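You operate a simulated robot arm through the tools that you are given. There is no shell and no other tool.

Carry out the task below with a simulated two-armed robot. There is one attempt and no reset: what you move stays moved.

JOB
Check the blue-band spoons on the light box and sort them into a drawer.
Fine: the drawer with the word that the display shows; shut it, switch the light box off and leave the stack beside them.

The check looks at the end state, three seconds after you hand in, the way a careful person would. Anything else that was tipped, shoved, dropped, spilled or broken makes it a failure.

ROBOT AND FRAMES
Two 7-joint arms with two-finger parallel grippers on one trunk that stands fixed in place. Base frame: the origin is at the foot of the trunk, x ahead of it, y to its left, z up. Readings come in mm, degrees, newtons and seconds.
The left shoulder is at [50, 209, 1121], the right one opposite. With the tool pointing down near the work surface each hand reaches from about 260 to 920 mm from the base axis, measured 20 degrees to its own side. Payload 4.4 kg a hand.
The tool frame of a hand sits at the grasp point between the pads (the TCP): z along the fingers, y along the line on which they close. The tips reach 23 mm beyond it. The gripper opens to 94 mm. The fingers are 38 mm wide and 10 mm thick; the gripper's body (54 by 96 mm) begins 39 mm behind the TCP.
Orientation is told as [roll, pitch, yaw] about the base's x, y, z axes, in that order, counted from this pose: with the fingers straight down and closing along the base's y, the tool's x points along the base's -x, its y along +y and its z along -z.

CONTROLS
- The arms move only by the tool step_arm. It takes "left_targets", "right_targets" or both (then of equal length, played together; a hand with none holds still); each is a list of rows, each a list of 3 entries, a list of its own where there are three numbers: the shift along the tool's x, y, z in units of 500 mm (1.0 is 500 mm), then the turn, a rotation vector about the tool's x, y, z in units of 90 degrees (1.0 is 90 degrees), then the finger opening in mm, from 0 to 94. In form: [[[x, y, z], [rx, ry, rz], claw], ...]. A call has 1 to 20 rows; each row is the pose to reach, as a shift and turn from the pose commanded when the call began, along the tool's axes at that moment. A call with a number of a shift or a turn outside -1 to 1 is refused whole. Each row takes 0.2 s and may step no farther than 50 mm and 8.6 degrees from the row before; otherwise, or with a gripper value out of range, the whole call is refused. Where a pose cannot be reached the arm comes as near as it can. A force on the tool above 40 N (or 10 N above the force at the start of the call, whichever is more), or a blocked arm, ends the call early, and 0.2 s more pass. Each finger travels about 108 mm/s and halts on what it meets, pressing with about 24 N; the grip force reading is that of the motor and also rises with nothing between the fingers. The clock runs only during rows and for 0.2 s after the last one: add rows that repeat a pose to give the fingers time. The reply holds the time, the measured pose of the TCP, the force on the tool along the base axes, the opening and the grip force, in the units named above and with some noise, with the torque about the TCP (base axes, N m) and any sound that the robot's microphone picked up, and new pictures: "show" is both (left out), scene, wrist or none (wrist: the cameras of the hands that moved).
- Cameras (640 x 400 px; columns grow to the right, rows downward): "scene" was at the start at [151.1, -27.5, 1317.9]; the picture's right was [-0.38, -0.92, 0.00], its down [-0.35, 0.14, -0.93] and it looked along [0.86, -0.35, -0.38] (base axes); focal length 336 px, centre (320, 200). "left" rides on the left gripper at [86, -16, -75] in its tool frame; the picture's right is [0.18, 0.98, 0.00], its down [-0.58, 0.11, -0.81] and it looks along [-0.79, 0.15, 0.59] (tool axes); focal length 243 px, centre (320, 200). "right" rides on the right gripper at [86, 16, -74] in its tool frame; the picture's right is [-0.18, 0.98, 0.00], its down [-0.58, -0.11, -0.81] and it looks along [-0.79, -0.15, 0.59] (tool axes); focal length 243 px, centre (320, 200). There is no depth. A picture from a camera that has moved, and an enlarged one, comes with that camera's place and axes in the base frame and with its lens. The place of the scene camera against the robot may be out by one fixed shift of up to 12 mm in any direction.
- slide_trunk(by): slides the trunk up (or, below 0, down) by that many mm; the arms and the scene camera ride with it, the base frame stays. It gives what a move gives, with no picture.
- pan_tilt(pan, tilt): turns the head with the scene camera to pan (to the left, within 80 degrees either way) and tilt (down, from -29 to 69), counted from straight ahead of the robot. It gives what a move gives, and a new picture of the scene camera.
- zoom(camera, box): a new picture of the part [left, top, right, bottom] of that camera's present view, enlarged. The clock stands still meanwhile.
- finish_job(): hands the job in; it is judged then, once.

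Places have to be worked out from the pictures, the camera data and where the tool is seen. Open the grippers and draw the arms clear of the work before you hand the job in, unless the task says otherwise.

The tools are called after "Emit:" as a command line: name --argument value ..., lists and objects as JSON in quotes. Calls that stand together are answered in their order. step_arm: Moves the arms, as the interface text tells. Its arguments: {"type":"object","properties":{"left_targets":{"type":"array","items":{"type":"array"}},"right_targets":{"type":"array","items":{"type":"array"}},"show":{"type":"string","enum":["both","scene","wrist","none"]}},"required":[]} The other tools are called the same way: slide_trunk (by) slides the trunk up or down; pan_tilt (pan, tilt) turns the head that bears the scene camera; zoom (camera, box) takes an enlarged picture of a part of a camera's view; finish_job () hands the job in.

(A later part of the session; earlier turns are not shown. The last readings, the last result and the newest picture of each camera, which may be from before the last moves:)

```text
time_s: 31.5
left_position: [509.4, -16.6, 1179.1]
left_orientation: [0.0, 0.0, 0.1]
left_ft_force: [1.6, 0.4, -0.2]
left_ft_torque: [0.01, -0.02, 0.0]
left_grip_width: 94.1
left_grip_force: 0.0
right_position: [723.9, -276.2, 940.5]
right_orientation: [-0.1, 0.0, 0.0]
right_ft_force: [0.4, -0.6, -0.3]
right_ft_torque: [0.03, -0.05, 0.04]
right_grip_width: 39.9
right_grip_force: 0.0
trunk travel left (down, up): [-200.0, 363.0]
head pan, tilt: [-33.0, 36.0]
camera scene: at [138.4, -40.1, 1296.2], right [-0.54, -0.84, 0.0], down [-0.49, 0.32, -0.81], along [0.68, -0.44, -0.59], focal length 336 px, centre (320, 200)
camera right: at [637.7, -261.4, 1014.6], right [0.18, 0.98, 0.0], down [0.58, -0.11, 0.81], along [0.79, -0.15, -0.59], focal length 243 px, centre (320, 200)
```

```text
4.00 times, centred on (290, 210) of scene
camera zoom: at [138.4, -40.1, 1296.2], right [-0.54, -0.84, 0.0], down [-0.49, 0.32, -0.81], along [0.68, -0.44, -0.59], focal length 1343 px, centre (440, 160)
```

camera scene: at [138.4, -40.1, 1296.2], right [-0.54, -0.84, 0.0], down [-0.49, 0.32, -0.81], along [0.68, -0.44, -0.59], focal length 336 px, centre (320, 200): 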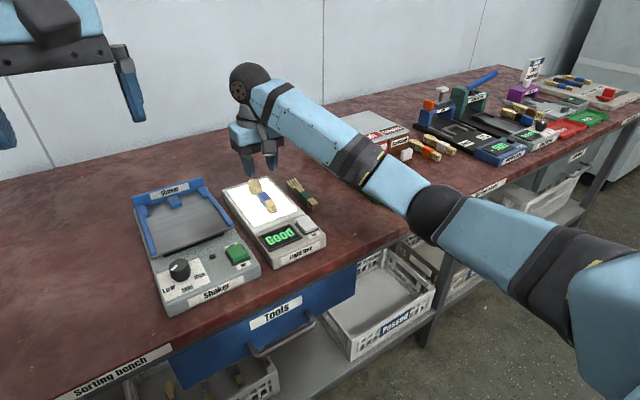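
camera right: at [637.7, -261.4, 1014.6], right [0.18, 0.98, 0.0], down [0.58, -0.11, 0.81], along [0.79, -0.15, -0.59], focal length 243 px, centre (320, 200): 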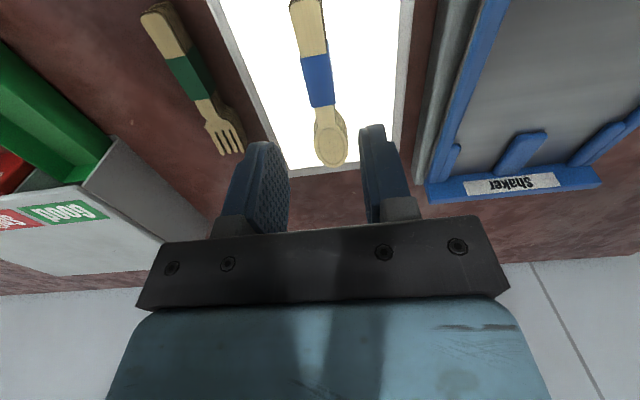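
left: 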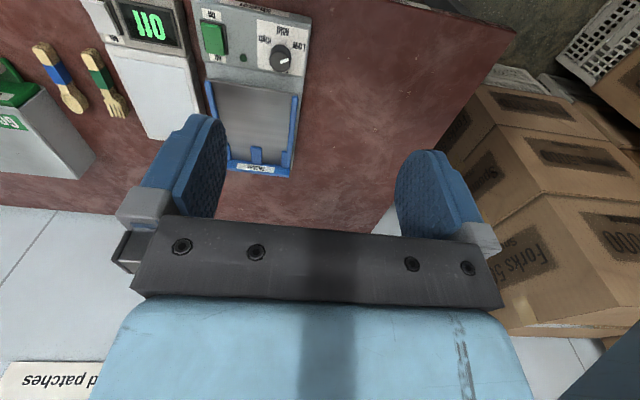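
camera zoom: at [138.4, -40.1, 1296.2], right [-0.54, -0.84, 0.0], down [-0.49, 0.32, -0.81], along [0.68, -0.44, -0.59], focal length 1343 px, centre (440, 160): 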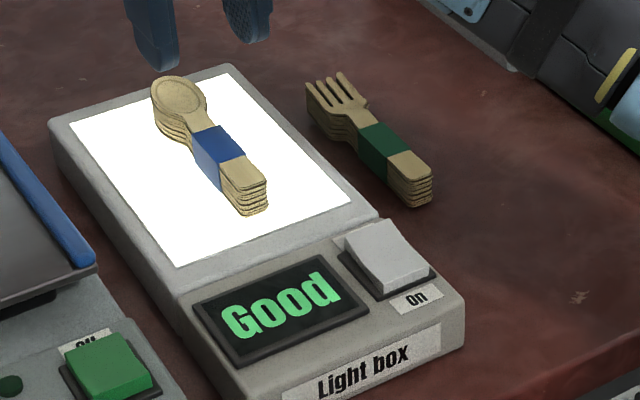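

The display still reads "Good". I descend around the stack to the earlier release height (TCP z ≈ 859) and close.

Emit:
step_arm --right_targets '[[[-0.002, 0, 0.06], [0, 0, 0], 40], [[-0.002, 0, 0.12], [0, 0, 0], 40], [[-0.002, 0, 0.15], [0, 0, 0], 40], [[-0.002, 0, 0.162], [0, 0, 0], 40], [[-0.002, 0, 0.162], [0, 0, 0], 40], [[-0.002, 0, 0.162], [0, 0, 0], 20], [[-0.002, 0, 0.162], [0, 0, 0], 8], [[-0.002, 0, 0.162], [0, 0, 0], 8], [[-0.002, 0, 0.162], [0, 0, 0], 8]]' --show "both"

Emit:
zoom --camera "scene" --box '[210, 150, 330, 250]'

```text
time_s: 33.5
left_position: [508.8, -16.2, 1179.9]
left_orientation: [0.1, -0.1, 0.1]
left_ft_force: [1.0, -0.3, 0.3]
left_ft_torque: [0.02, 0.02, -0.02]
left_grip_width: 94.2
left_grip_force: 0.0
right_position: [725.4, -277.3, 858.1]
right_orientation: [-0.1, -0.2, 0.0]
right_ft_force: [4.0, -2.4, 14.5]
right_ft_torque: [0.03, 0.16, 0.1]
right_grip_width: 14.6
right_grip_force: 24.2
trunk travel left (down, up): [-200.0, 363.0]
head pan, tilt: [-33.0, 36.0]
camera scene: at [137.4, -39.4, 1296.4], right [-0.54, -0.84, 0.0], down [-0.49, 0.32, -0.81], along [0.68, -0.44, -0.59], focal length 336 px, centre (320, 200)
camera right: at [638.7, -261.5, 932.9], right [0.18, 0.98, 0.0], down [0.58, -0.11, 0.81], along [0.79, -0.15, -0.59], focal length 243 px, centre (320, 200)
```

scene: 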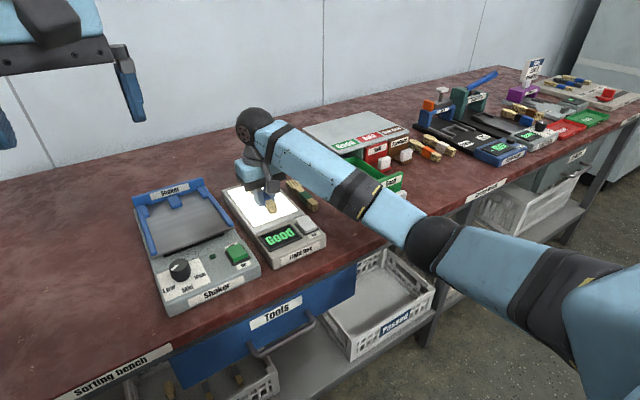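
right: 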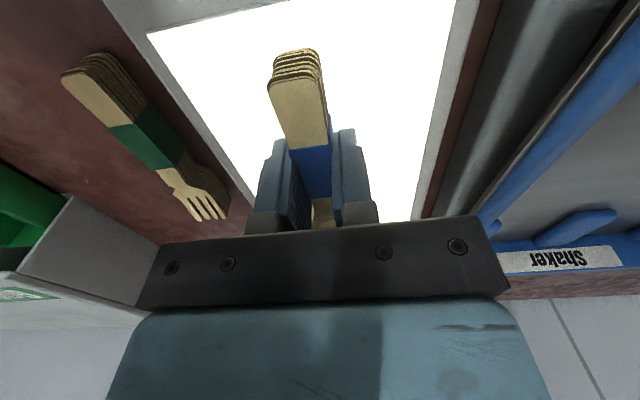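

```text
4.00 times, centred on (270, 200) of scene
camera zoom: at [137.4, -39.4, 1296.4], right [-0.54, -0.84, 0.0], down [-0.49, 0.32, -0.81], along [0.68, -0.44, -0.59], focal length 1343 px, centre (520, 200)
```

zoom: 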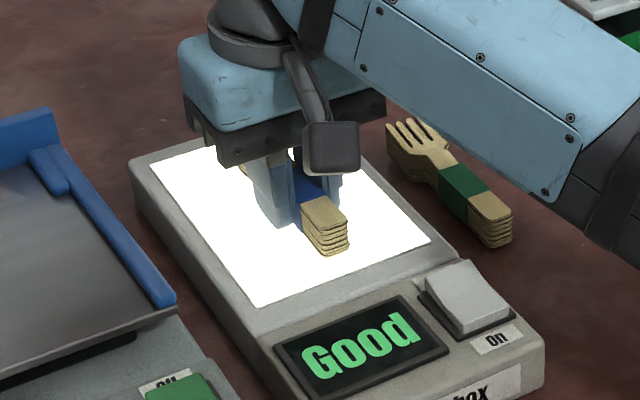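

Gripped at 14.6 mm (fingertips touch the plate, so the plate top is ≈ 835). I lift 100 mm straight up.

Emit:
step_arm --right_targets '[[[0, 0, -0.02], [0, 0, 0], 8], [[0, 0, -0.08], [0, 0, 0], 8], [[0, 0, -0.15], [0, 0, 0], 8], [[0, 0, -0.21], [0, 0, 0], 8], [[0, 0, -0.21], [0, 0, 0], 8]]' --show "scene"

Emit:
zoom --camera "scene" --box '[210, 130, 330, 260]'

```text
time_s: 34.7
left_position: [511.5, -17.2, 1178.2]
left_orientation: [0.1, 0.0, 0.0]
left_ft_force: [-0.1, 0.0, -0.5]
left_ft_torque: [-0.02, 0.01, 0.0]
left_grip_width: 94.2
left_grip_force: 0.0
right_position: [727.1, -278.2, 962.4]
right_orientation: [0.1, 0.1, 0.0]
right_ft_force: [1.0, -0.4, 0.4]
right_ft_torque: [-0.02, 0.03, 0.01]
right_grip_width: 14.7
right_grip_force: 24.3
trunk travel left (down, up): [-200.0, 363.0]
head pan, tilt: [-33.0, 36.0]
camera scene: at [139.1, -40.1, 1296.0], right [-0.54, -0.84, 0.0], down [-0.49, 0.32, -0.81], along [0.68, -0.44, -0.59], focal length 336 px, centre (320, 200)
```

scene: 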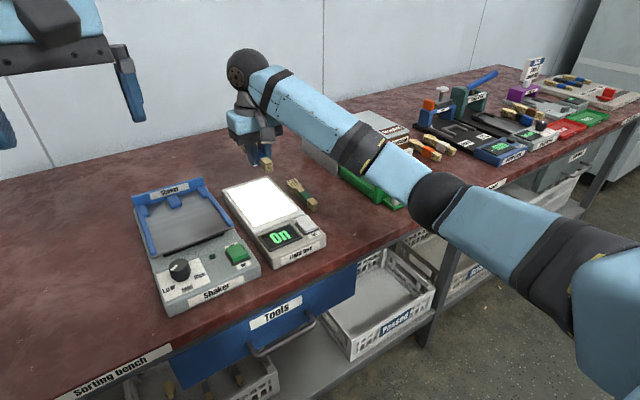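

```text
3.08 times, centred on (270, 195) of scene
camera zoom: at [139.1, -40.1, 1296.0], right [-0.54, -0.84, 0.0], down [-0.49, 0.32, -0.81], along [0.68, -0.44, -0.59], focal length 1033 px, centre (474, 215)
```

zoom: 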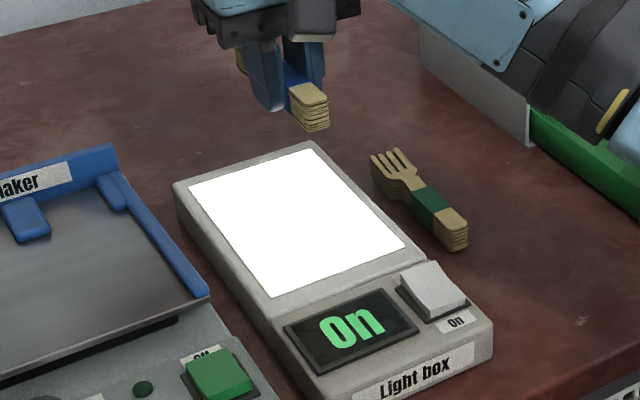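

The display went back to "On" once lifted, and the stack is firmly held. I carry it above the open Good tray, target TCP (681, -554, 962).

Emit:
step_arm --right_targets '[[[0.013, -0.079, 0], [0, 0, 0], 8], [[0.026, -0.158, 0], [0, 0, 0], 8], [[0.039, -0.237, 0], [0, 0, 0], 8], [[0.052, -0.316, 0], [0, 0, 0], 8], [[0.065, -0.395, 0], [0, 0, 0], 8], [[0.078, -0.474, 0], [0, 0, 0], 8], [[0.091, -0.554, 0], [0, 0, 0], 8], [[0.091, -0.554, 0], [0, 0, 0], 8]]' --show "both"

Emit:
zoom --camera "right" --box '[200, 0, 440, 240]'

Emit:
zoom --camera "scene" --box '[300, 100, 440, 220]'

```text
time_s: 36.5
left_position: [511.5, -17.1, 1178.6]
left_orientation: [0.0, 0.0, 0.1]
left_ft_force: [0.6, 0.0, -0.8]
left_ft_torque: [0.01, 0.0, 0.01]
left_grip_width: 94.1
left_grip_force: 0.0
right_position: [681.2, -555.0, 960.3]
right_orientation: [0.0, 0.0, 0.0]
right_ft_force: [0.6, 0.4, 0.2]
right_ft_torque: [-0.04, 0.02, -0.01]
right_grip_width: 15.1
right_grip_force: 24.3
trunk travel left (down, up): [-200.0, 363.0]
head pan, tilt: [-33.0, 36.0]
camera scene: at [138.8, -39.7, 1296.1], right [-0.54, -0.84, 0.0], down [-0.49, 0.32, -0.81], along [0.68, -0.44, -0.59], focal length 336 px, centre (320, 200)
camera right: at [593.9, -538.9, 1035.4], right [0.18, 0.98, 0.0], down [0.58, -0.11, 0.81], along [0.79, -0.15, -0.59], focal length 243 px, centre (320, 200)
```

scene: 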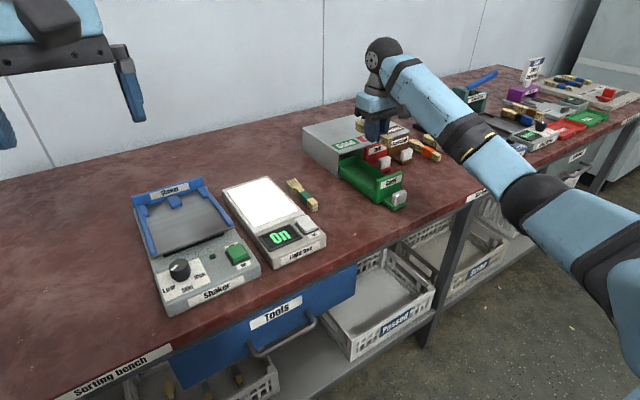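
right: 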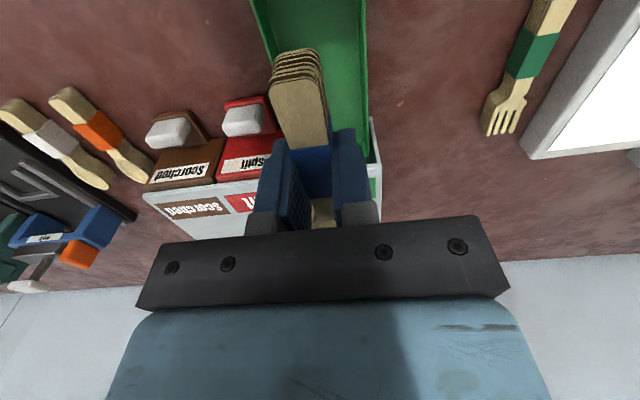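

```text
1.67 times, centred on (320, 120) of right
camera zoom: at [593.9, -538.9, 1035.4], right [0.18, 0.98, 0.0], down [0.58, -0.11, 0.81], along [0.79, -0.15, -0.59], focal length 404 px, centre (320, 333)
```

zoom: 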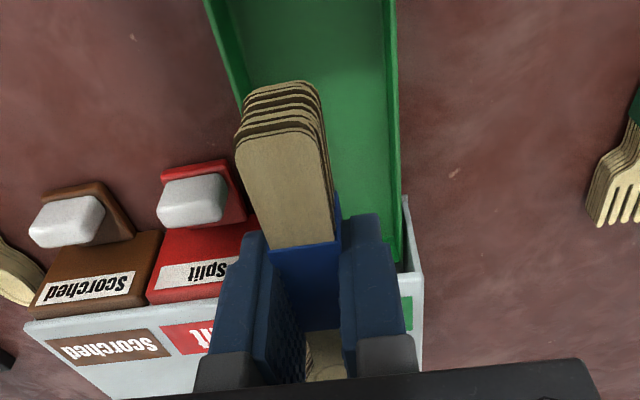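

```text
3.33 times, centred on (370, 160) of scene
camera zoom: at [138.8, -39.7, 1296.1], right [-0.54, -0.84, 0.0], down [-0.49, 0.32, -0.81], along [0.68, -0.44, -0.59], focal length 1119 px, centre (153, 333)
```

zoom: 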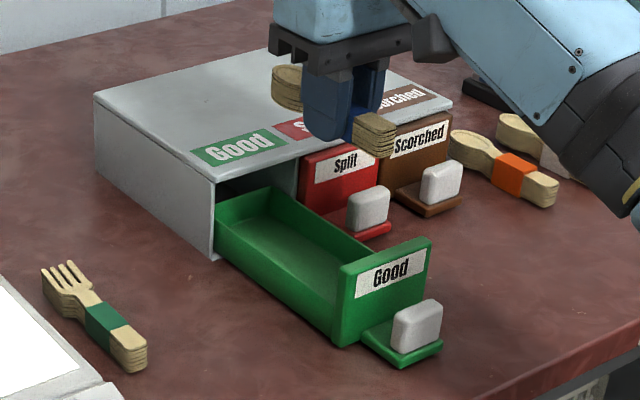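

The tray spans y ≈ -590…-521, so the stack is centred over it. I lower 108 mm to bring the stack into the tray, then check.

Emit:
step_arm --right_targets '[[[0, 0, 0.06], [0, 0, 0], 8], [[0, 0, 0.12], [0, 0, 0], 8], [[0, 0, 0.17], [0, 0, 0], 8], [[0, 0, 0.2], [0, 0, 0], 8], [[0, 0, 0.216], [0, 0, 0], 8], [[0, 0, 0.216], [0, 0, 0], 8]]' --show "both"

Emit:
zoom --camera "right" --box '[200, 0, 440, 240]'

Emit:
zoom --camera "scene" --box '[300, 100, 440, 220]'

```text
time_s: 37.9
left_position: [510.4, -17.0, 1178.8]
left_orientation: [0.1, 0.0, 0.0]
left_ft_force: [0.1, 0.0, -0.8]
left_ft_torque: [0.04, 0.01, -0.01]
left_grip_width: 93.8
left_grip_force: 0.0
right_position: [680.2, -553.5, 853.1]
right_orientation: [0.1, 0.0, 0.0]
right_ft_force: [0.1, 0.0, -0.2]
right_ft_torque: [0.0, -0.02, -0.01]
right_grip_width: 14.6
right_grip_force: 24.2
trunk travel left (down, up): [-200.0, 363.0]
head pan, tilt: [-33.0, 36.0]
camera scene: at [138.6, -39.8, 1296.1], right [-0.54, -0.84, 0.0], down [-0.49, 0.32, -0.81], along [0.68, -0.44, -0.59], focal length 336 px, centre (320, 200)
camera right: at [594.0, -538.0, 928.1], right [0.18, 0.98, 0.0], down [0.58, -0.11, 0.81], along [0.79, -0.15, -0.59], focal length 243 px, centre (320, 200)
```

scene: 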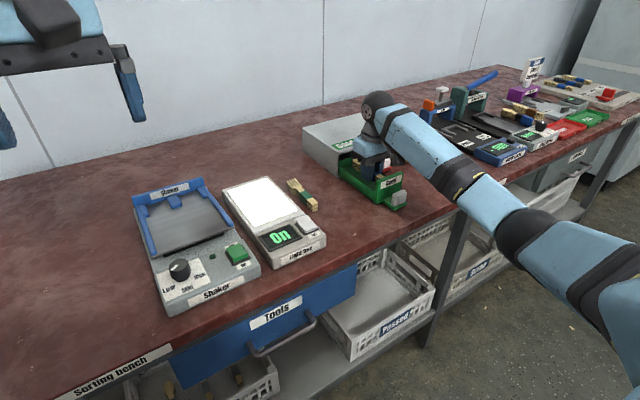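
right: 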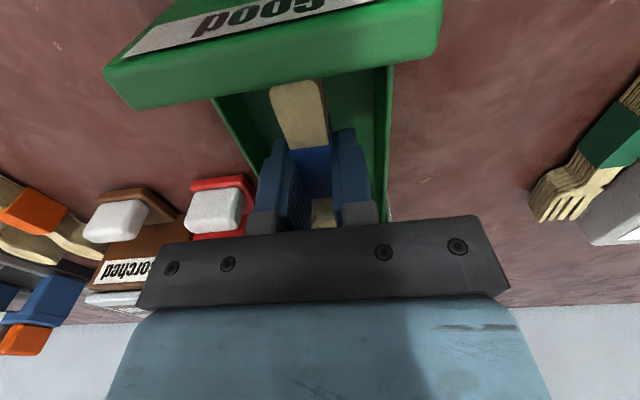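

```text
1.67 times, centred on (320, 120) of right
camera zoom: at [594.0, -538.0, 928.1], right [0.18, 0.98, 0.0], down [0.58, -0.11, 0.81], along [0.79, -0.15, -0.59], focal length 404 px, centre (320, 333)
```

zoom: 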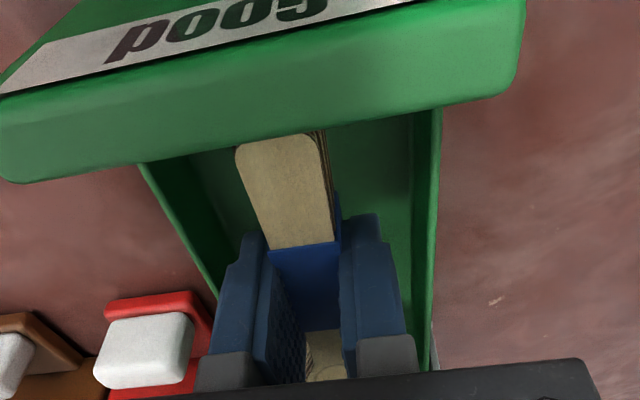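

```text
3.33 times, centred on (370, 160) of scene
camera zoom: at [138.6, -39.8, 1296.1], right [-0.54, -0.84, 0.0], down [-0.49, 0.32, -0.81], along [0.68, -0.44, -0.59], focal length 1119 px, centre (153, 333)
```

zoom: 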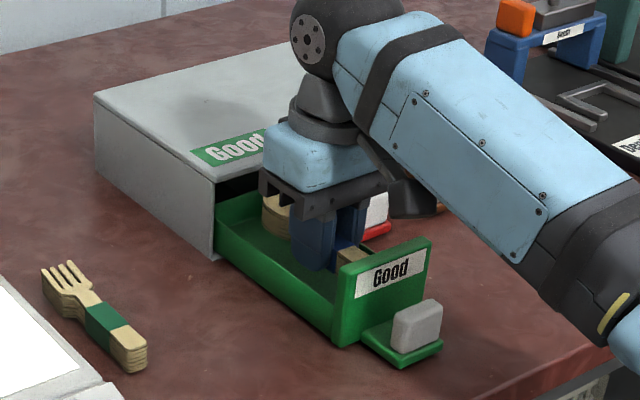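

The stack is inside the tray with room at the front panel. I lower another 16 mm, then step 1–2 mm at a time until contact.

Emit:
step_arm --right_targets '[[[0, -0.002, 0.012], [0, 0, 0], 8], [[0, -0.002, 0.024], [0, 0, 0], 8], [[0, -0.002, 0.032], [0, 0, 0], 8], [[0, -0.002, 0.032], [0, 0, 0], 8]]' --show "none"

Emit:
step_arm --right_targets '[[[0, 0, 0.003], [0, 0, 0], 8], [[0, 0, 0.006], [0, 0, 0], 8], [[0, 0, 0.006], [0, 0, 0], 8]]' --show "none"

```text
time_s: 38.9
left_position: [510.9, -17.5, 1178.2]
left_orientation: [0.0, 0.0, 0.0]
left_ft_force: [-0.6, 0.3, 0.1]
left_ft_torque: [-0.01, 0.0, 0.03]
left_grip_width: 94.2
left_grip_force: 0.2
right_position: [680.6, -554.7, 836.6]
right_orientation: [0.0, 0.0, 0.0]
right_ft_force: [0.1, -0.2, 0.3]
right_ft_torque: [0.01, 0.01, -0.01]
right_grip_width: 14.9
right_grip_force: 23.7
trunk travel left (down, up): [-200.0, 363.0]
head pan, tilt: [-33.0, 36.0]
```

```text
time_s: 39.7
left_position: [511.0, -17.3, 1178.5]
left_orientation: [0.1, 0.0, 0.0]
left_ft_force: [0.4, -0.2, 0.1]
left_ft_torque: [0.01, 0.03, 0.0]
left_grip_width: 93.8
left_grip_force: 0.1
right_position: [679.8, -554.3, 834.5]
right_orientation: [0.0, 0.0, 0.0]
right_ft_force: [-0.8, 0.1, -0.5]
right_ft_torque: [0.0, 0.01, -0.01]
right_grip_width: 14.6
right_grip_force: 24.4
trunk travel left (down, up): [-200.0, 363.0]
head pan, tilt: [-33.0, 36.0]
```

No contact yet at about 834. I continue in 1.5 mm steps.

Emit:
step_arm --right_targets '[[[0, 0, 0.003], [0, 0, 0], 8], [[0, 0, 0.006], [0, 0, 0], 8], [[0, 0, 0.006], [0, 0, 0], 8]]' --show "none"

Emit:
zoom --camera "scene" --box '[320, 120, 420, 210]'

```text
time_s: 40.5
left_position: [511.8, -16.8, 1178.7]
left_orientation: [0.0, 0.0, 0.0]
left_ft_force: [-0.2, 0.5, 0.7]
left_ft_torque: [0.0, 0.01, 0.02]
left_grip_width: 94.1
left_grip_force: 0.0
right_position: [680.6, -554.5, 832.5]
right_orientation: [0.0, 0.0, 0.0]
right_ft_force: [-0.3, -0.7, -0.9]
right_ft_torque: [0.0, -0.01, 0.0]
right_grip_width: 14.7
right_grip_force: 23.6
trunk travel left (down, up): [-200.0, 363.0]
head pan, tilt: [-33.0, 36.0]
```

```text
4.44 times, centred on (370, 165) of scene
camera zoom: at [138.7, -39.9, 1296.1], right [-0.54, -0.84, 0.0], down [-0.49, 0.32, -0.81], along [0.68, -0.44, -0.59], focal length 1492 px, centre (98, 356)
```

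zoom: 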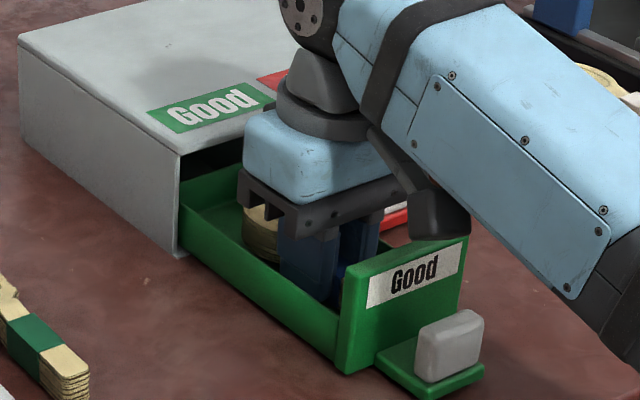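

Still free; about 20 mm clearance between the wrist camera and the front panel. I continue down slowly.

Emit:
step_arm --right_targets '[[[0, 0, 0.003], [0, 0, 0], 8], [[0, 0, 0.006], [0, 0, 0], 8], [[0, 0, 0.006], [0, 0, 0], 8]]' --show "none"

```text
time_s: 41.3
left_position: [510.0, -16.1, 1178.7]
left_orientation: [0.0, 0.0, 0.0]
left_ft_force: [0.6, 0.0, -0.1]
left_ft_torque: [-0.02, 0.04, -0.01]
left_grip_width: 94.1
left_grip_force: 0.0
right_position: [681.0, -553.9, 830.4]
right_orientation: [-0.1, -0.2, 0.0]
right_ft_force: [0.5, -3.3, 8.2]
right_ft_torque: [-0.02, 0.1, 0.12]
right_grip_width: 14.7
right_grip_force: 23.8
trunk travel left (down, up): [-200.0, 363.0]
head pan, tilt: [-33.0, 36.0]
```

Contact with the tray floor (8 N at TCP z 830). I raise 1 mm, open the fingers to 30 mm within the tray and rise straight up.

Emit:
step_arm --right_targets '[[[0, 0, -0.003], [0, 0, 0], 8], [[0, 0, -0.003], [0, 0, 0], 20], [[0, 0, -0.003], [0, 0, 0], 30], [[0, 0, -0.003], [0, 0, 0], 30], [[0, 0, -0.04], [0, 0, 0], 30], [[0, 0, -0.1], [0, 0, 0], 30], [[0, 0, -0.18], [0, 0, 0], 30], [[0, 0, -0.26], [0, 0, 0], 30], [[0, 0, -0.26], [0, 0, 0], 30]]' --show "both"

Emit:
zoom --camera "scene" --box '[300, 100, 440, 220]'

Emit:
zoom --camera "right" --box '[200, 0, 440, 240]'

```text
time_s: 43.3
left_position: [511.8, -17.7, 1178.9]
left_orientation: [-0.1, 0.1, 0.0]
left_ft_force: [0.6, -0.7, 0.3]
left_ft_torque: [0.0, -0.02, 0.01]
left_grip_width: 94.2
left_grip_force: 0.2
right_position: [680.3, -555.3, 958.5]
right_orientation: [0.0, 0.0, 0.0]
right_ft_force: [-0.4, -0.7, 0.6]
right_ft_torque: [-0.04, 0.03, 0.0]
right_grip_width: 29.7
right_grip_force: 0.1
trunk travel left (down, up): [-200.0, 363.0]
head pan, tilt: [-33.0, 36.0]
camera scene: at [139.3, -40.3, 1295.9], right [-0.54, -0.84, 0.0], down [-0.49, 0.32, -0.81], along [0.68, -0.44, -0.59], focal length 336 px, centre (320, 200)
camera right: at [593.7, -539.8, 1033.5], right [0.18, 0.98, 0.0], down [0.58, -0.11, 0.81], along [0.79, -0.15, -0.59], focal length 243 px, centre (320, 200)
```

scene: 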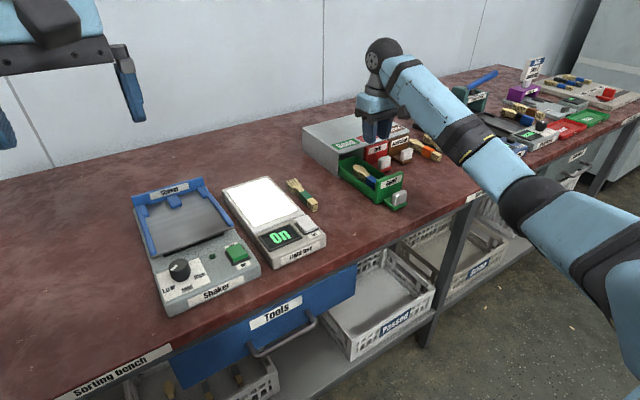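
right: 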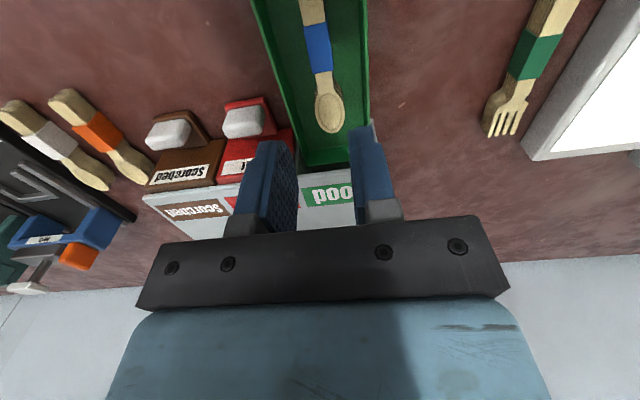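

```text
3.33 times, centred on (370, 160) of scene
camera zoom: at [139.3, -40.3, 1295.9], right [-0.54, -0.84, 0.0], down [-0.49, 0.32, -0.81], along [0.68, -0.44, -0.59], focal length 1119 px, centre (153, 333)
```

zoom: 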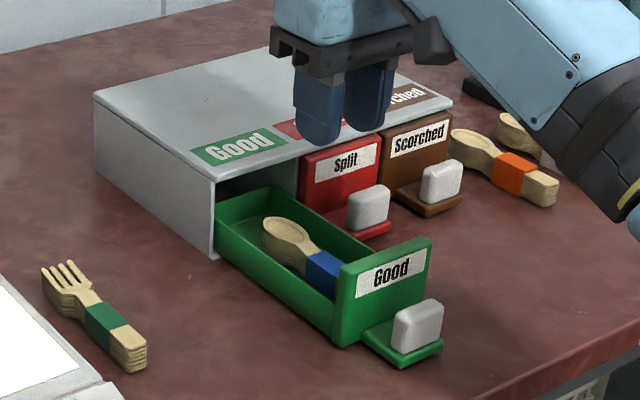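

```text
1.67 times, centred on (320, 120) of right
camera zoom: at [593.7, -539.8, 1033.5], right [0.18, 0.98, 0.0], down [0.58, -0.11, 0.81], along [0.79, -0.15, -0.59], focal length 404 px, centre (320, 333)
```

zoom: 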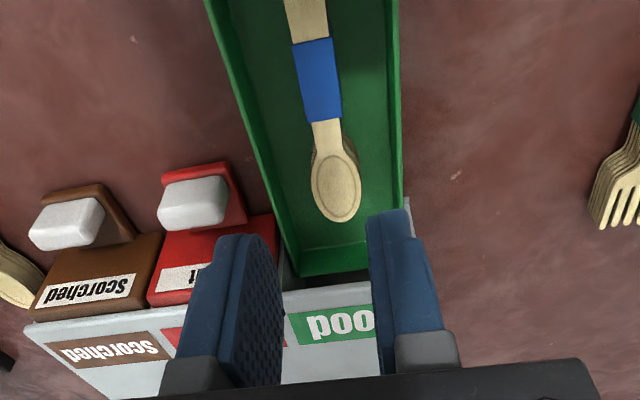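

The spoon stack lies flat in the tray below the rim. To shut the drawer I close the fingers, move back in front of the cube (now at x ≈ 577–593) and down at x ≈ 540.

Emit:
step_arm --right_targets '[[[0.07, -0.001, 0], [0, 0, 0], 15], [[0.14, -0.002, 0], [0, 0, 0], 0], [[0.21, -0.003, 0], [0, 0, 0], 0], [[0.28, -0.003, 0], [0, 0, 0], 0], [[0.28, -0.003, 0.08], [0, 0, 0], 0], [[0.28, -0.003, 0.16], [0, 0, 0], 0], [[0.28, -0.003, 0.16], [0, 0, 0], 0]]' --show "both"

Emit:
zoom --camera "right" --box '[200, 0, 440, 240]'

Emit:
zoom --camera "scene" --box '[320, 110, 460, 230]'

```text
time_s: 44.9
left_position: [510.0, -16.9, 1177.8]
left_orientation: [0.1, 0.0, -0.1]
left_ft_force: [0.6, 0.3, -1.0]
left_ft_torque: [0.04, 0.0, -0.02]
left_grip_width: 93.8
left_grip_force: 0.1
right_position: [539.1, -554.3, 877.8]
right_orientation: [-0.1, 0.0, 0.0]
right_ft_force: [-0.6, -0.1, -0.3]
right_ft_torque: [0.07, -0.01, -0.04]
right_grip_width: 0.1
right_grip_force: 24.5
trunk travel left (down, up): [-200.0, 363.0]
head pan, tilt: [-33.0, 36.0]
camera scene: at [138.7, -39.7, 1296.1], right [-0.54, -0.84, 0.0], down [-0.49, 0.32, -0.81], along [0.68, -0.44, -0.59], focal length 336 px, centre (320, 200)
camera right: at [453.0, -539.7, 952.8], right [0.18, 0.98, 0.0], down [0.58, -0.11, 0.81], along [0.79, -0.15, -0.59], focal length 243 px, centre (320, 200)
```

scene: 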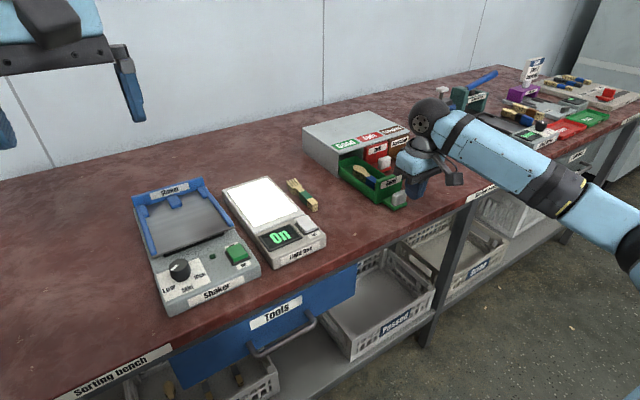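
right: 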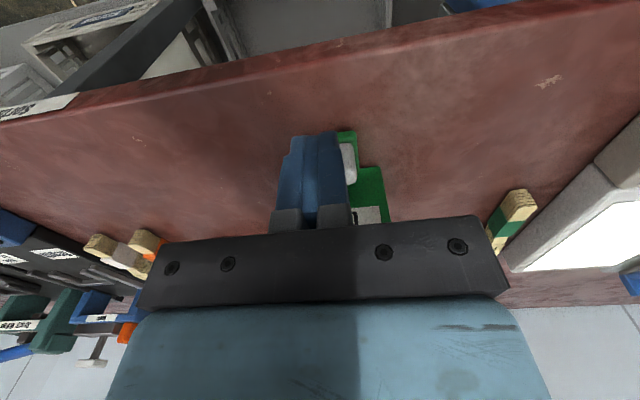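

```text
1.67 times, centred on (320, 120) of right
camera zoom: at [453.0, -539.7, 952.8], right [0.18, 0.98, 0.0], down [0.58, -0.11, 0.81], along [0.79, -0.15, -0.59], focal length 404 px, centre (320, 333)
```

zoom: 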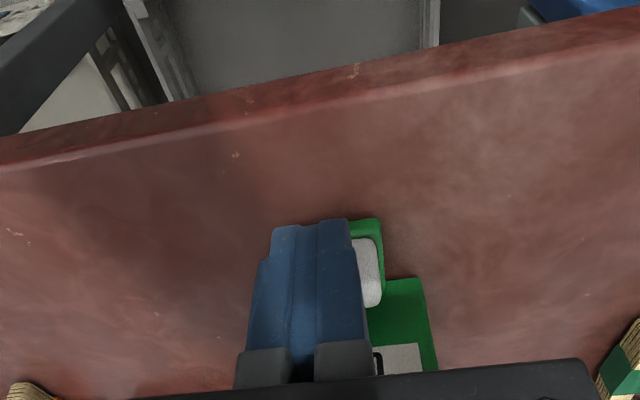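

```text
3.33 times, centred on (390, 170) of scene
camera zoom: at [138.7, -39.7, 1296.1], right [-0.54, -0.84, 0.0], down [-0.49, 0.32, -0.81], along [0.68, -0.44, -0.59], focal length 1119 px, centre (87, 300)
```

zoom: 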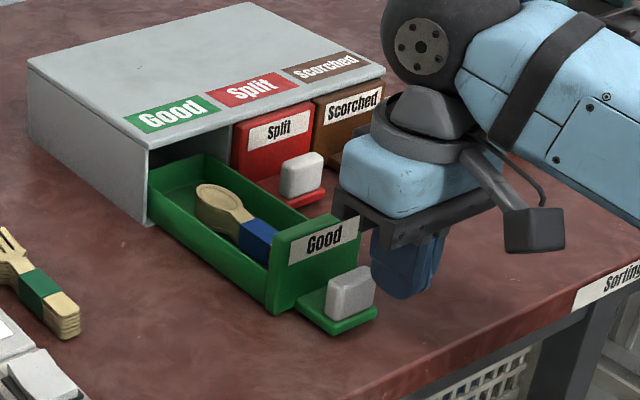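

Fingers are in line with the cube, about 18 mm before it. I lower to TCP z ≈ 836, then push forward to first contact.

Emit:
step_arm --right_targets '[[[0, -0.003, 0.04], [0, 0, 0], 0], [[0, -0.003, 0.082], [0, 0, 0], 0], [[0, -0.003, 0.082], [0, 0, 0], 0], [[-0.02, -0.003, 0.082], [0, 0, 0], 0], [[-0.04, -0.003, 0.082], [0, 0, 0], 0], [[-0.06, -0.003, 0.082], [0, 0, 0], 0], [[-0.06, -0.003, 0.082], [0, 0, 0], 0]]' --show "both"

Emit:
zoom --camera "scene" --box '[320, 110, 460, 230]'

```text
time_s: 46.5
left_position: [512.5, -17.3, 1179.9]
left_orientation: [0.1, -0.1, 0.0]
left_ft_force: [0.5, -0.5, -0.1]
left_ft_torque: [-0.01, 0.01, 0.02]
left_grip_width: 93.9
left_grip_force: 0.1
right_position: [570.6, -557.4, 836.8]
right_orientation: [0.0, 0.0, 0.0]
right_ft_force: [0.7, 0.3, -0.2]
right_ft_torque: [0.01, -0.02, 0.02]
right_grip_width: 0.0
right_grip_force: 23.8
trunk travel left (down, up): [-200.0, 363.0]
head pan, tilt: [-33.0, 36.0]
camera scene: at [138.6, -39.8, 1296.1], right [-0.54, -0.84, 0.0], down [-0.49, 0.32, -0.81], along [0.68, -0.44, -0.59], focal length 336 px, centre (320, 200)
camera right: at [483.2, -541.9, 912.1], right [0.18, 0.98, 0.0], down [0.58, -0.11, 0.81], along [0.79, -0.15, -0.59], focal length 243 px, centre (320, 200)
```

scene: 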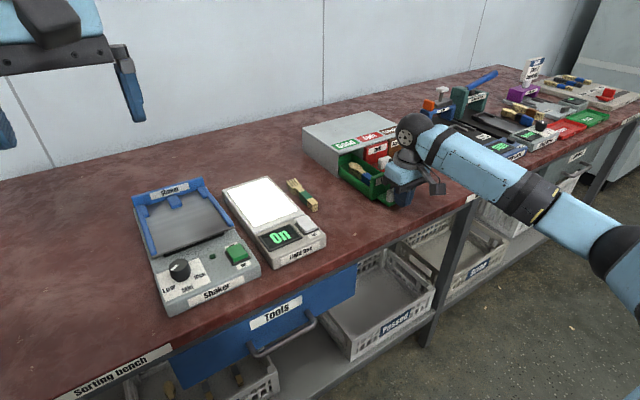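
right: 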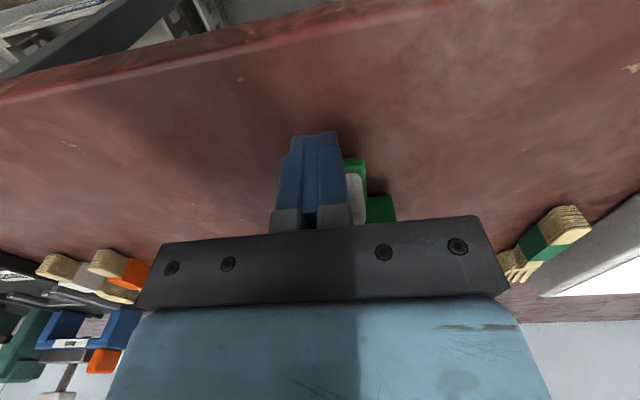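

```text
3.33 times, centred on (390, 170) of scene
camera zoom: at [138.6, -39.8, 1296.1], right [-0.54, -0.84, 0.0], down [-0.49, 0.32, -0.81], along [0.68, -0.44, -0.59], focal length 1119 px, centre (87, 300)
```

zoom: 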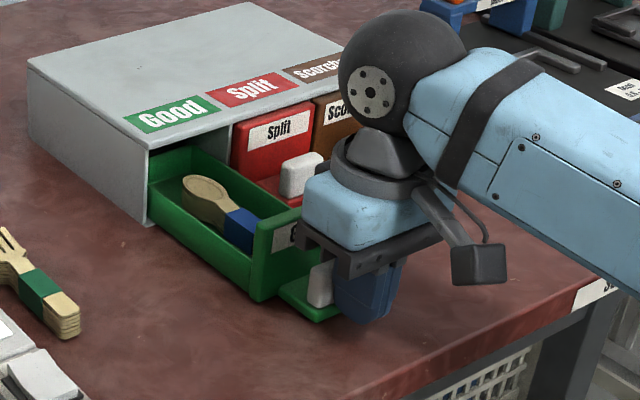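

The drawer moves with the push and with almost no force. I push on by 115 mm at a slow pace.

Emit:
step_arm --right_targets '[[[-0.02, 0, 0], [0, 0, 0], 0], [[-0.04, 0, 0], [0, 0, 0], 0], [[-0.06, 0, 0], [0, 0, 0], 0], [[-0.08, 0, 0], [0, 0, 0], 0], [[-0.1, 0, 0], [0, 0, 0], 0], [[-0.12, 0, 0], [0, 0, 0], 0], [[-0.14, 0, 0], [0, 0, 0], 0], [[-0.16, 0, 0], [0, 0, 0], 0], [[-0.18, 0, 0], [0, 0, 0], 0], [[-0.2, 0, 0], [0, 0, 0], 0], [[-0.22, 0, 0], [0, 0, 0], 0], [[-0.23, 0, 0], [0, 0, 0], 0], [[-0.23, 0, 0], [0, 0, 0], 0]]' --show "both"

Emit:
zoom --camera "scene" --box '[300, 100, 440, 220]'

```text
time_s: 49.3
left_position: [511.2, -17.0, 1178.5]
left_orientation: [0.0, 0.0, 0.1]
left_ft_force: [-1.1, -0.4, -0.1]
left_ft_torque: [-0.03, 0.01, 0.0]
left_grip_width: 93.8
left_grip_force: 0.1
right_position: [685.8, -557.9, 837.7]
right_orientation: [-0.1, 0.0, 0.0]
right_ft_force: [-1.5, -0.1, 0.4]
right_ft_torque: [0.0, 0.0, -0.01]
right_grip_width: 0.1
right_grip_force: 24.3
trunk travel left (down, up): [-200.0, 363.0]
head pan, tilt: [-33.0, 36.0]
camera scene: at [138.6, -39.9, 1296.1], right [-0.54, -0.84, 0.0], down [-0.49, 0.32, -0.81], along [0.68, -0.44, -0.59], focal length 336 px, centre (320, 200)
camera right: at [598.9, -542.3, 912.7], right [0.18, 0.98, 0.0], down [0.58, -0.11, 0.81], along [0.79, -0.15, -0.59], focal length 243 px, centre (320, 200)
```

scene: 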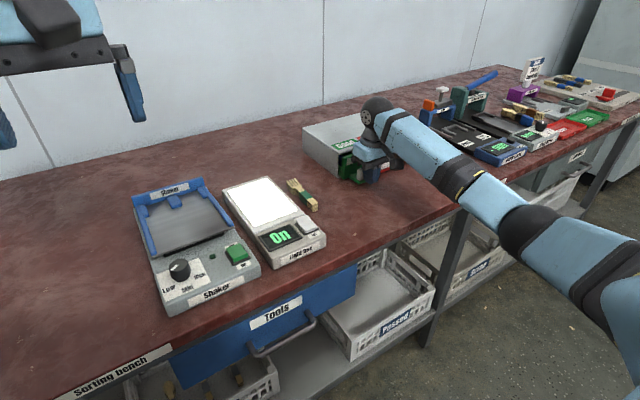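
right: 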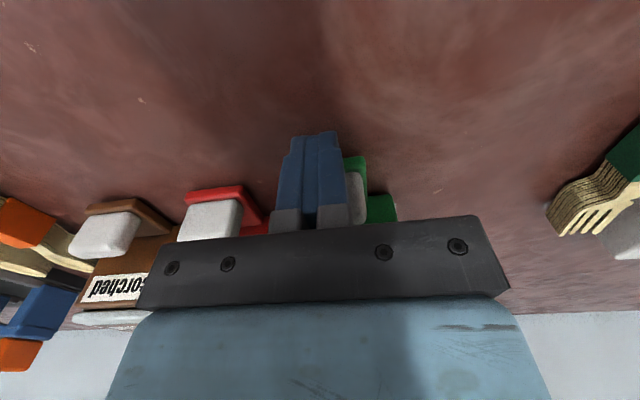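

```text
3.33 times, centred on (370, 160) of scene
camera zoom: at [138.6, -39.9, 1296.1], right [-0.54, -0.84, 0.0], down [-0.49, 0.32, -0.81], along [0.68, -0.44, -0.59], focal length 1119 px, centre (153, 333)
```

zoom: 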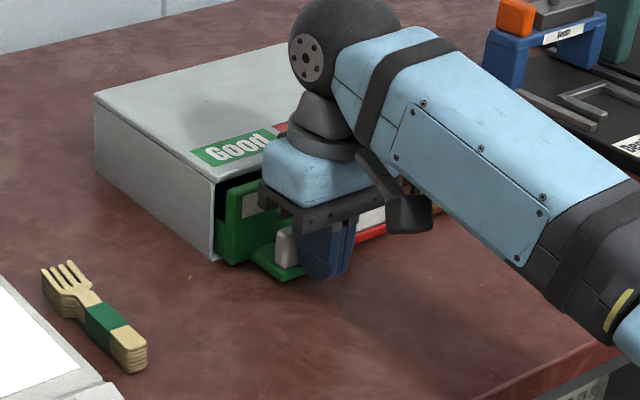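

Nearly shut: about 17 mm remain. I push 14 mm more in 2 mm steps.

Emit:
step_arm --right_targets '[[[-0.006, 0, 0], [0, 0, 0], 0], [[-0.012, 0, 0], [0, 0, 0], 0], [[-0.018, 0, 0], [0, 0, 0], 0], [[-0.024, 0, 0], [0, 0, 0], 0], [[-0.028, 0, 0], [0, 0, 0], 0], [[-0.028, 0, 0], [0, 0, 0], 0]]' --show "scene"

Emit:
zoom --camera "scene" --box '[320, 110, 420, 200]'

```text
time_s: 50.7
left_position: [510.3, -17.0, 1179.5]
left_orientation: [0.1, -0.1, 0.0]
left_ft_force: [-0.4, 0.6, -0.1]
left_ft_torque: [-0.01, 0.0, -0.01]
left_grip_width: 94.1
left_grip_force: 0.1
right_position: [698.3, -558.2, 837.3]
right_orientation: [0.0, 0.1, 0.0]
right_ft_force: [-23.0, 3.5, -4.1]
right_ft_torque: [-0.03, -0.02, 0.08]
right_grip_width: 0.0
right_grip_force: 23.8
trunk travel left (down, up): [-200.0, 363.0]
head pan, tilt: [-33.0, 36.0]
camera scene: at [137.1, -39.8, 1296.3], right [-0.54, -0.84, 0.0], down [-0.49, 0.32, -0.81], along [0.68, -0.44, -0.59], focal length 336 px, centre (320, 200)
```

scene: 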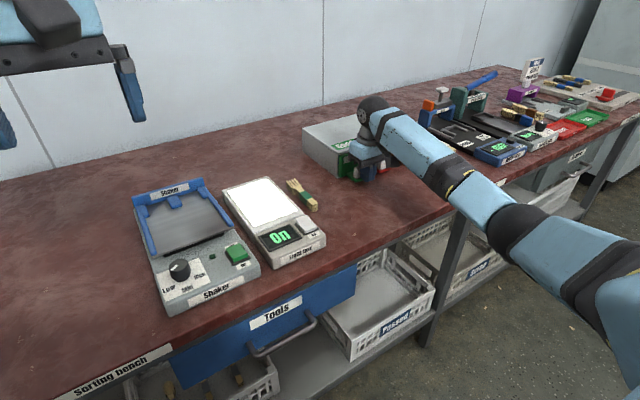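

```text
4.44 times, centred on (370, 155) of scene
camera zoom: at [137.1, -39.8, 1296.3], right [-0.54, -0.84, 0.0], down [-0.49, 0.32, -0.81], along [0.68, -0.44, -0.59], focal length 1492 px, centre (98, 400)
```

zoom: 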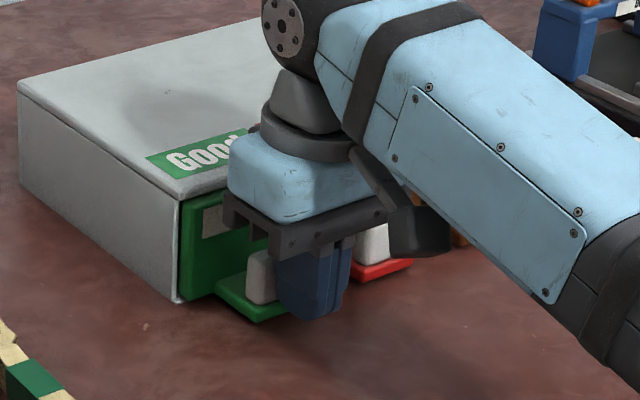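

A 23 N reaction shows that the drawer has met its stop. I back off, raise the hand and compare with the other shut drawers.

Emit:
step_arm --right_targets '[[[0.04, 0, 0], [0, 0, 0], 0], [[0.1, 0, 0], [0, 0, 0], 0], [[0.14, 0, -0.06], [0, 0, 0], 0], [[0.18, 0, -0.14], [0, 0, 0], 0], [[0.22, 0, -0.2], [0, 0, 0], 0], [[0.22, 0, -0.2], [0, 0, 0], 0]]' --show "both"

Emit:
zoom --camera "scene" --box '[320, 110, 420, 200]'

Emit:
zoom --camera "right" --box '[180, 80, 440, 240]'

```text
time_s: 52.1
left_position: [510.5, -16.9, 1180.0]
left_orientation: [0.0, 0.0, 0.1]
left_ft_force: [0.6, -0.6, -0.5]
left_ft_torque: [-0.01, 0.01, 0.03]
left_grip_width: 93.9
left_grip_force: 0.0
right_position: [590.1, -557.1, 935.6]
right_orientation: [0.0, 0.1, 0.0]
right_ft_force: [-0.4, -0.8, -0.4]
right_ft_torque: [0.0, 0.0, 0.02]
right_grip_width: 0.0
right_grip_force: 23.8
trunk travel left (down, up): [-200.0, 363.0]
head pan, tilt: [-33.0, 36.0]
camera scene: at [139.2, -40.2, 1296.0], right [-0.54, -0.84, 0.0], down [-0.49, 0.32, -0.81], along [0.68, -0.44, -0.59], focal length 336 px, centre (320, 200)
camera right: at [503.2, -542.1, 1011.7], right [0.18, 0.98, 0.0], down [0.58, -0.11, 0.81], along [0.79, -0.15, -0.59], focal length 243 px, centre (320, 200)
```

scene: 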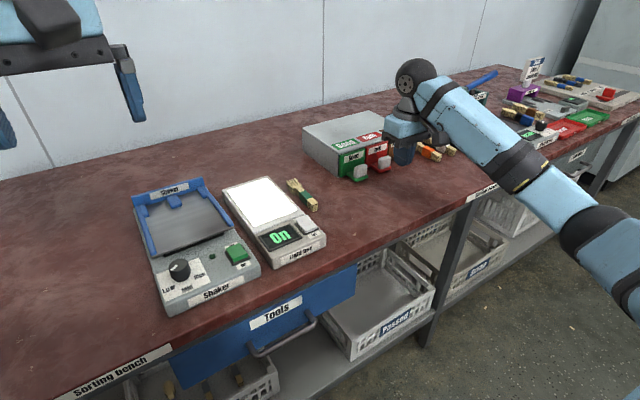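
right: 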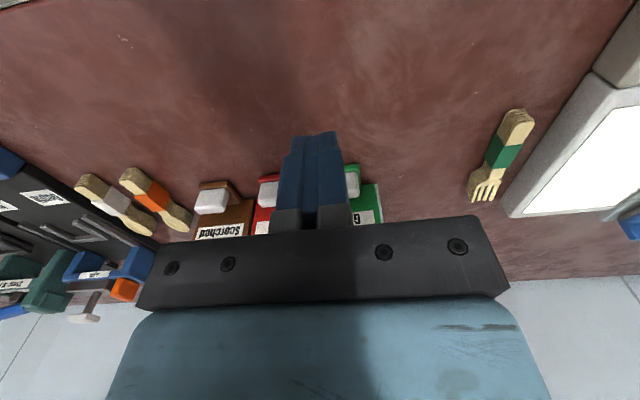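

```text
4.44 times, centred on (370, 155) of scene
camera zoom: at [139.2, -40.2, 1296.0], right [-0.54, -0.84, 0.0], down [-0.49, 0.32, -0.81], along [0.68, -0.44, -0.59], focal length 1492 px, centre (98, 400)
```

zoom: 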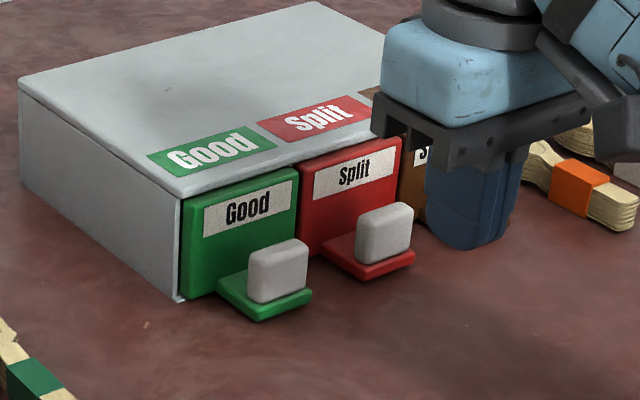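

```text
2.46 times, centred on (310, 160) of right
camera zoom: at [503.2, -542.1, 1011.7], right [0.18, 0.98, 0.0], down [0.58, -0.11, 0.81], along [0.79, -0.15, -0.59], focal length 597 px, centre (345, 298)
```

zoom: 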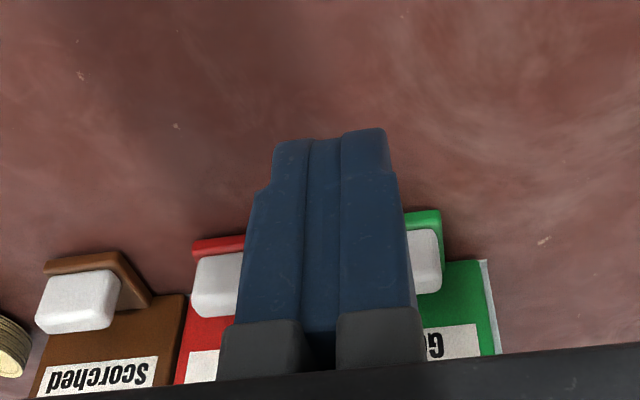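

The Good drawer is flush with the others and the cabinet hasn't shifted. Now the light: I move the closed fingers above the far ("Off") half of the rocker at about (626, -316).

Emit:
step_arm --right_targets '[[[-0.01, 0.08, 0], [0, 0, 0], 0], [[-0.02, 0.16, 0], [0, 0, 0], 0], [[-0.03, 0.24, 0], [0, 0, 0], 0], [[-0.045, 0.32, 0], [0, 0, 0], 0], [[-0.06, 0.4, 0.01], [0, 0, 0], 0], [[-0.072, 0.482, 0.032], [0, 0, 0], 0], [[-0.072, 0.482, 0.032], [0, 0, 0], 0]]' --show "both"

Emit:
zoom --camera "right" --box '[220, 0, 460, 220]'

Emit:
zoom --camera "scene" --box '[230, 170, 350, 270]'

```text
time_s: 53.7
left_position: [510.6, -16.5, 1178.7]
left_orientation: [0.0, 0.0, 0.0]
left_ft_force: [-0.4, 0.5, -0.1]
left_ft_torque: [0.0, 0.0, 0.01]
left_grip_width: 94.2
left_grip_force: 0.2
right_position: [624.2, -314.6, 921.0]
right_orientation: [0.0, -0.1, 0.0]
right_ft_force: [1.2, 0.2, 0.7]
right_ft_torque: [0.0, 0.03, 0.04]
right_grip_width: 0.0
right_grip_force: 24.3
trunk travel left (down, up): [-200.0, 363.0]
head pan, tilt: [-33.0, 36.0]
camera scene: at [138.5, -40.0, 1296.2], right [-0.54, -0.84, 0.0], down [-0.49, 0.32, -0.81], along [0.68, -0.44, -0.59], focal length 336 px, centre (320, 200)
camera right: at [537.7, -300.1, 996.6], right [0.18, 0.98, 0.0], down [0.58, -0.11, 0.81], along [0.79, -0.15, -0.59], focal length 243 px, centre (320, 200)
```

scene: 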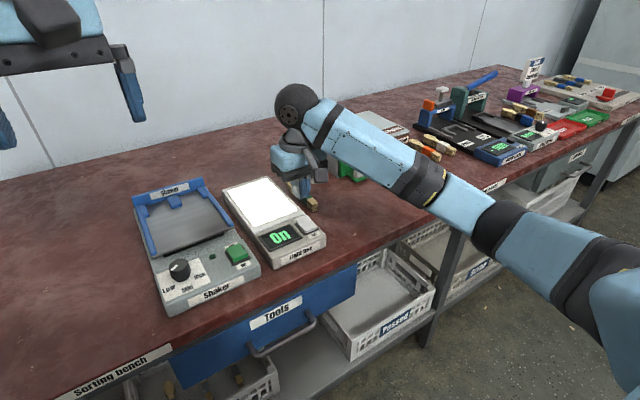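
right: 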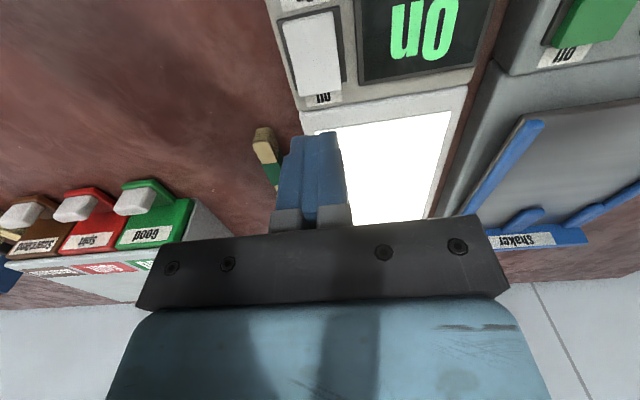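

```text
1.82 times, centred on (340, 110) of right
camera zoom: at [537.7, -300.1, 996.6], right [0.18, 0.98, 0.0], down [0.58, -0.11, 0.81], along [0.79, -0.15, -0.59], focal length 441 px, centre (284, 364)
```

zoom: 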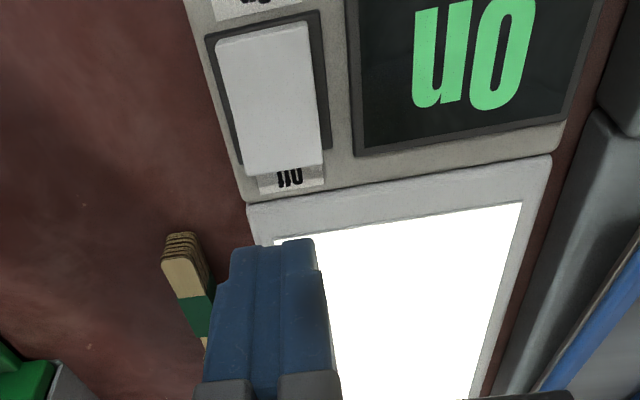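

```text
4.00 times, centred on (290, 220) of scene
camera zoom: at [138.5, -40.0, 1296.2], right [-0.54, -0.84, 0.0], down [-0.49, 0.32, -0.81], along [0.68, -0.44, -0.59], focal length 1343 px, centre (440, 120)
```

zoom: 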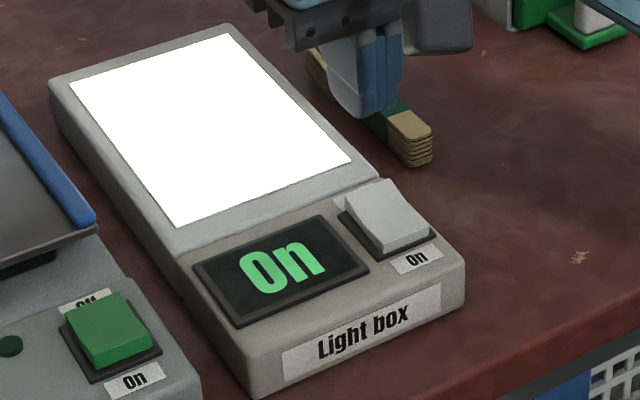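

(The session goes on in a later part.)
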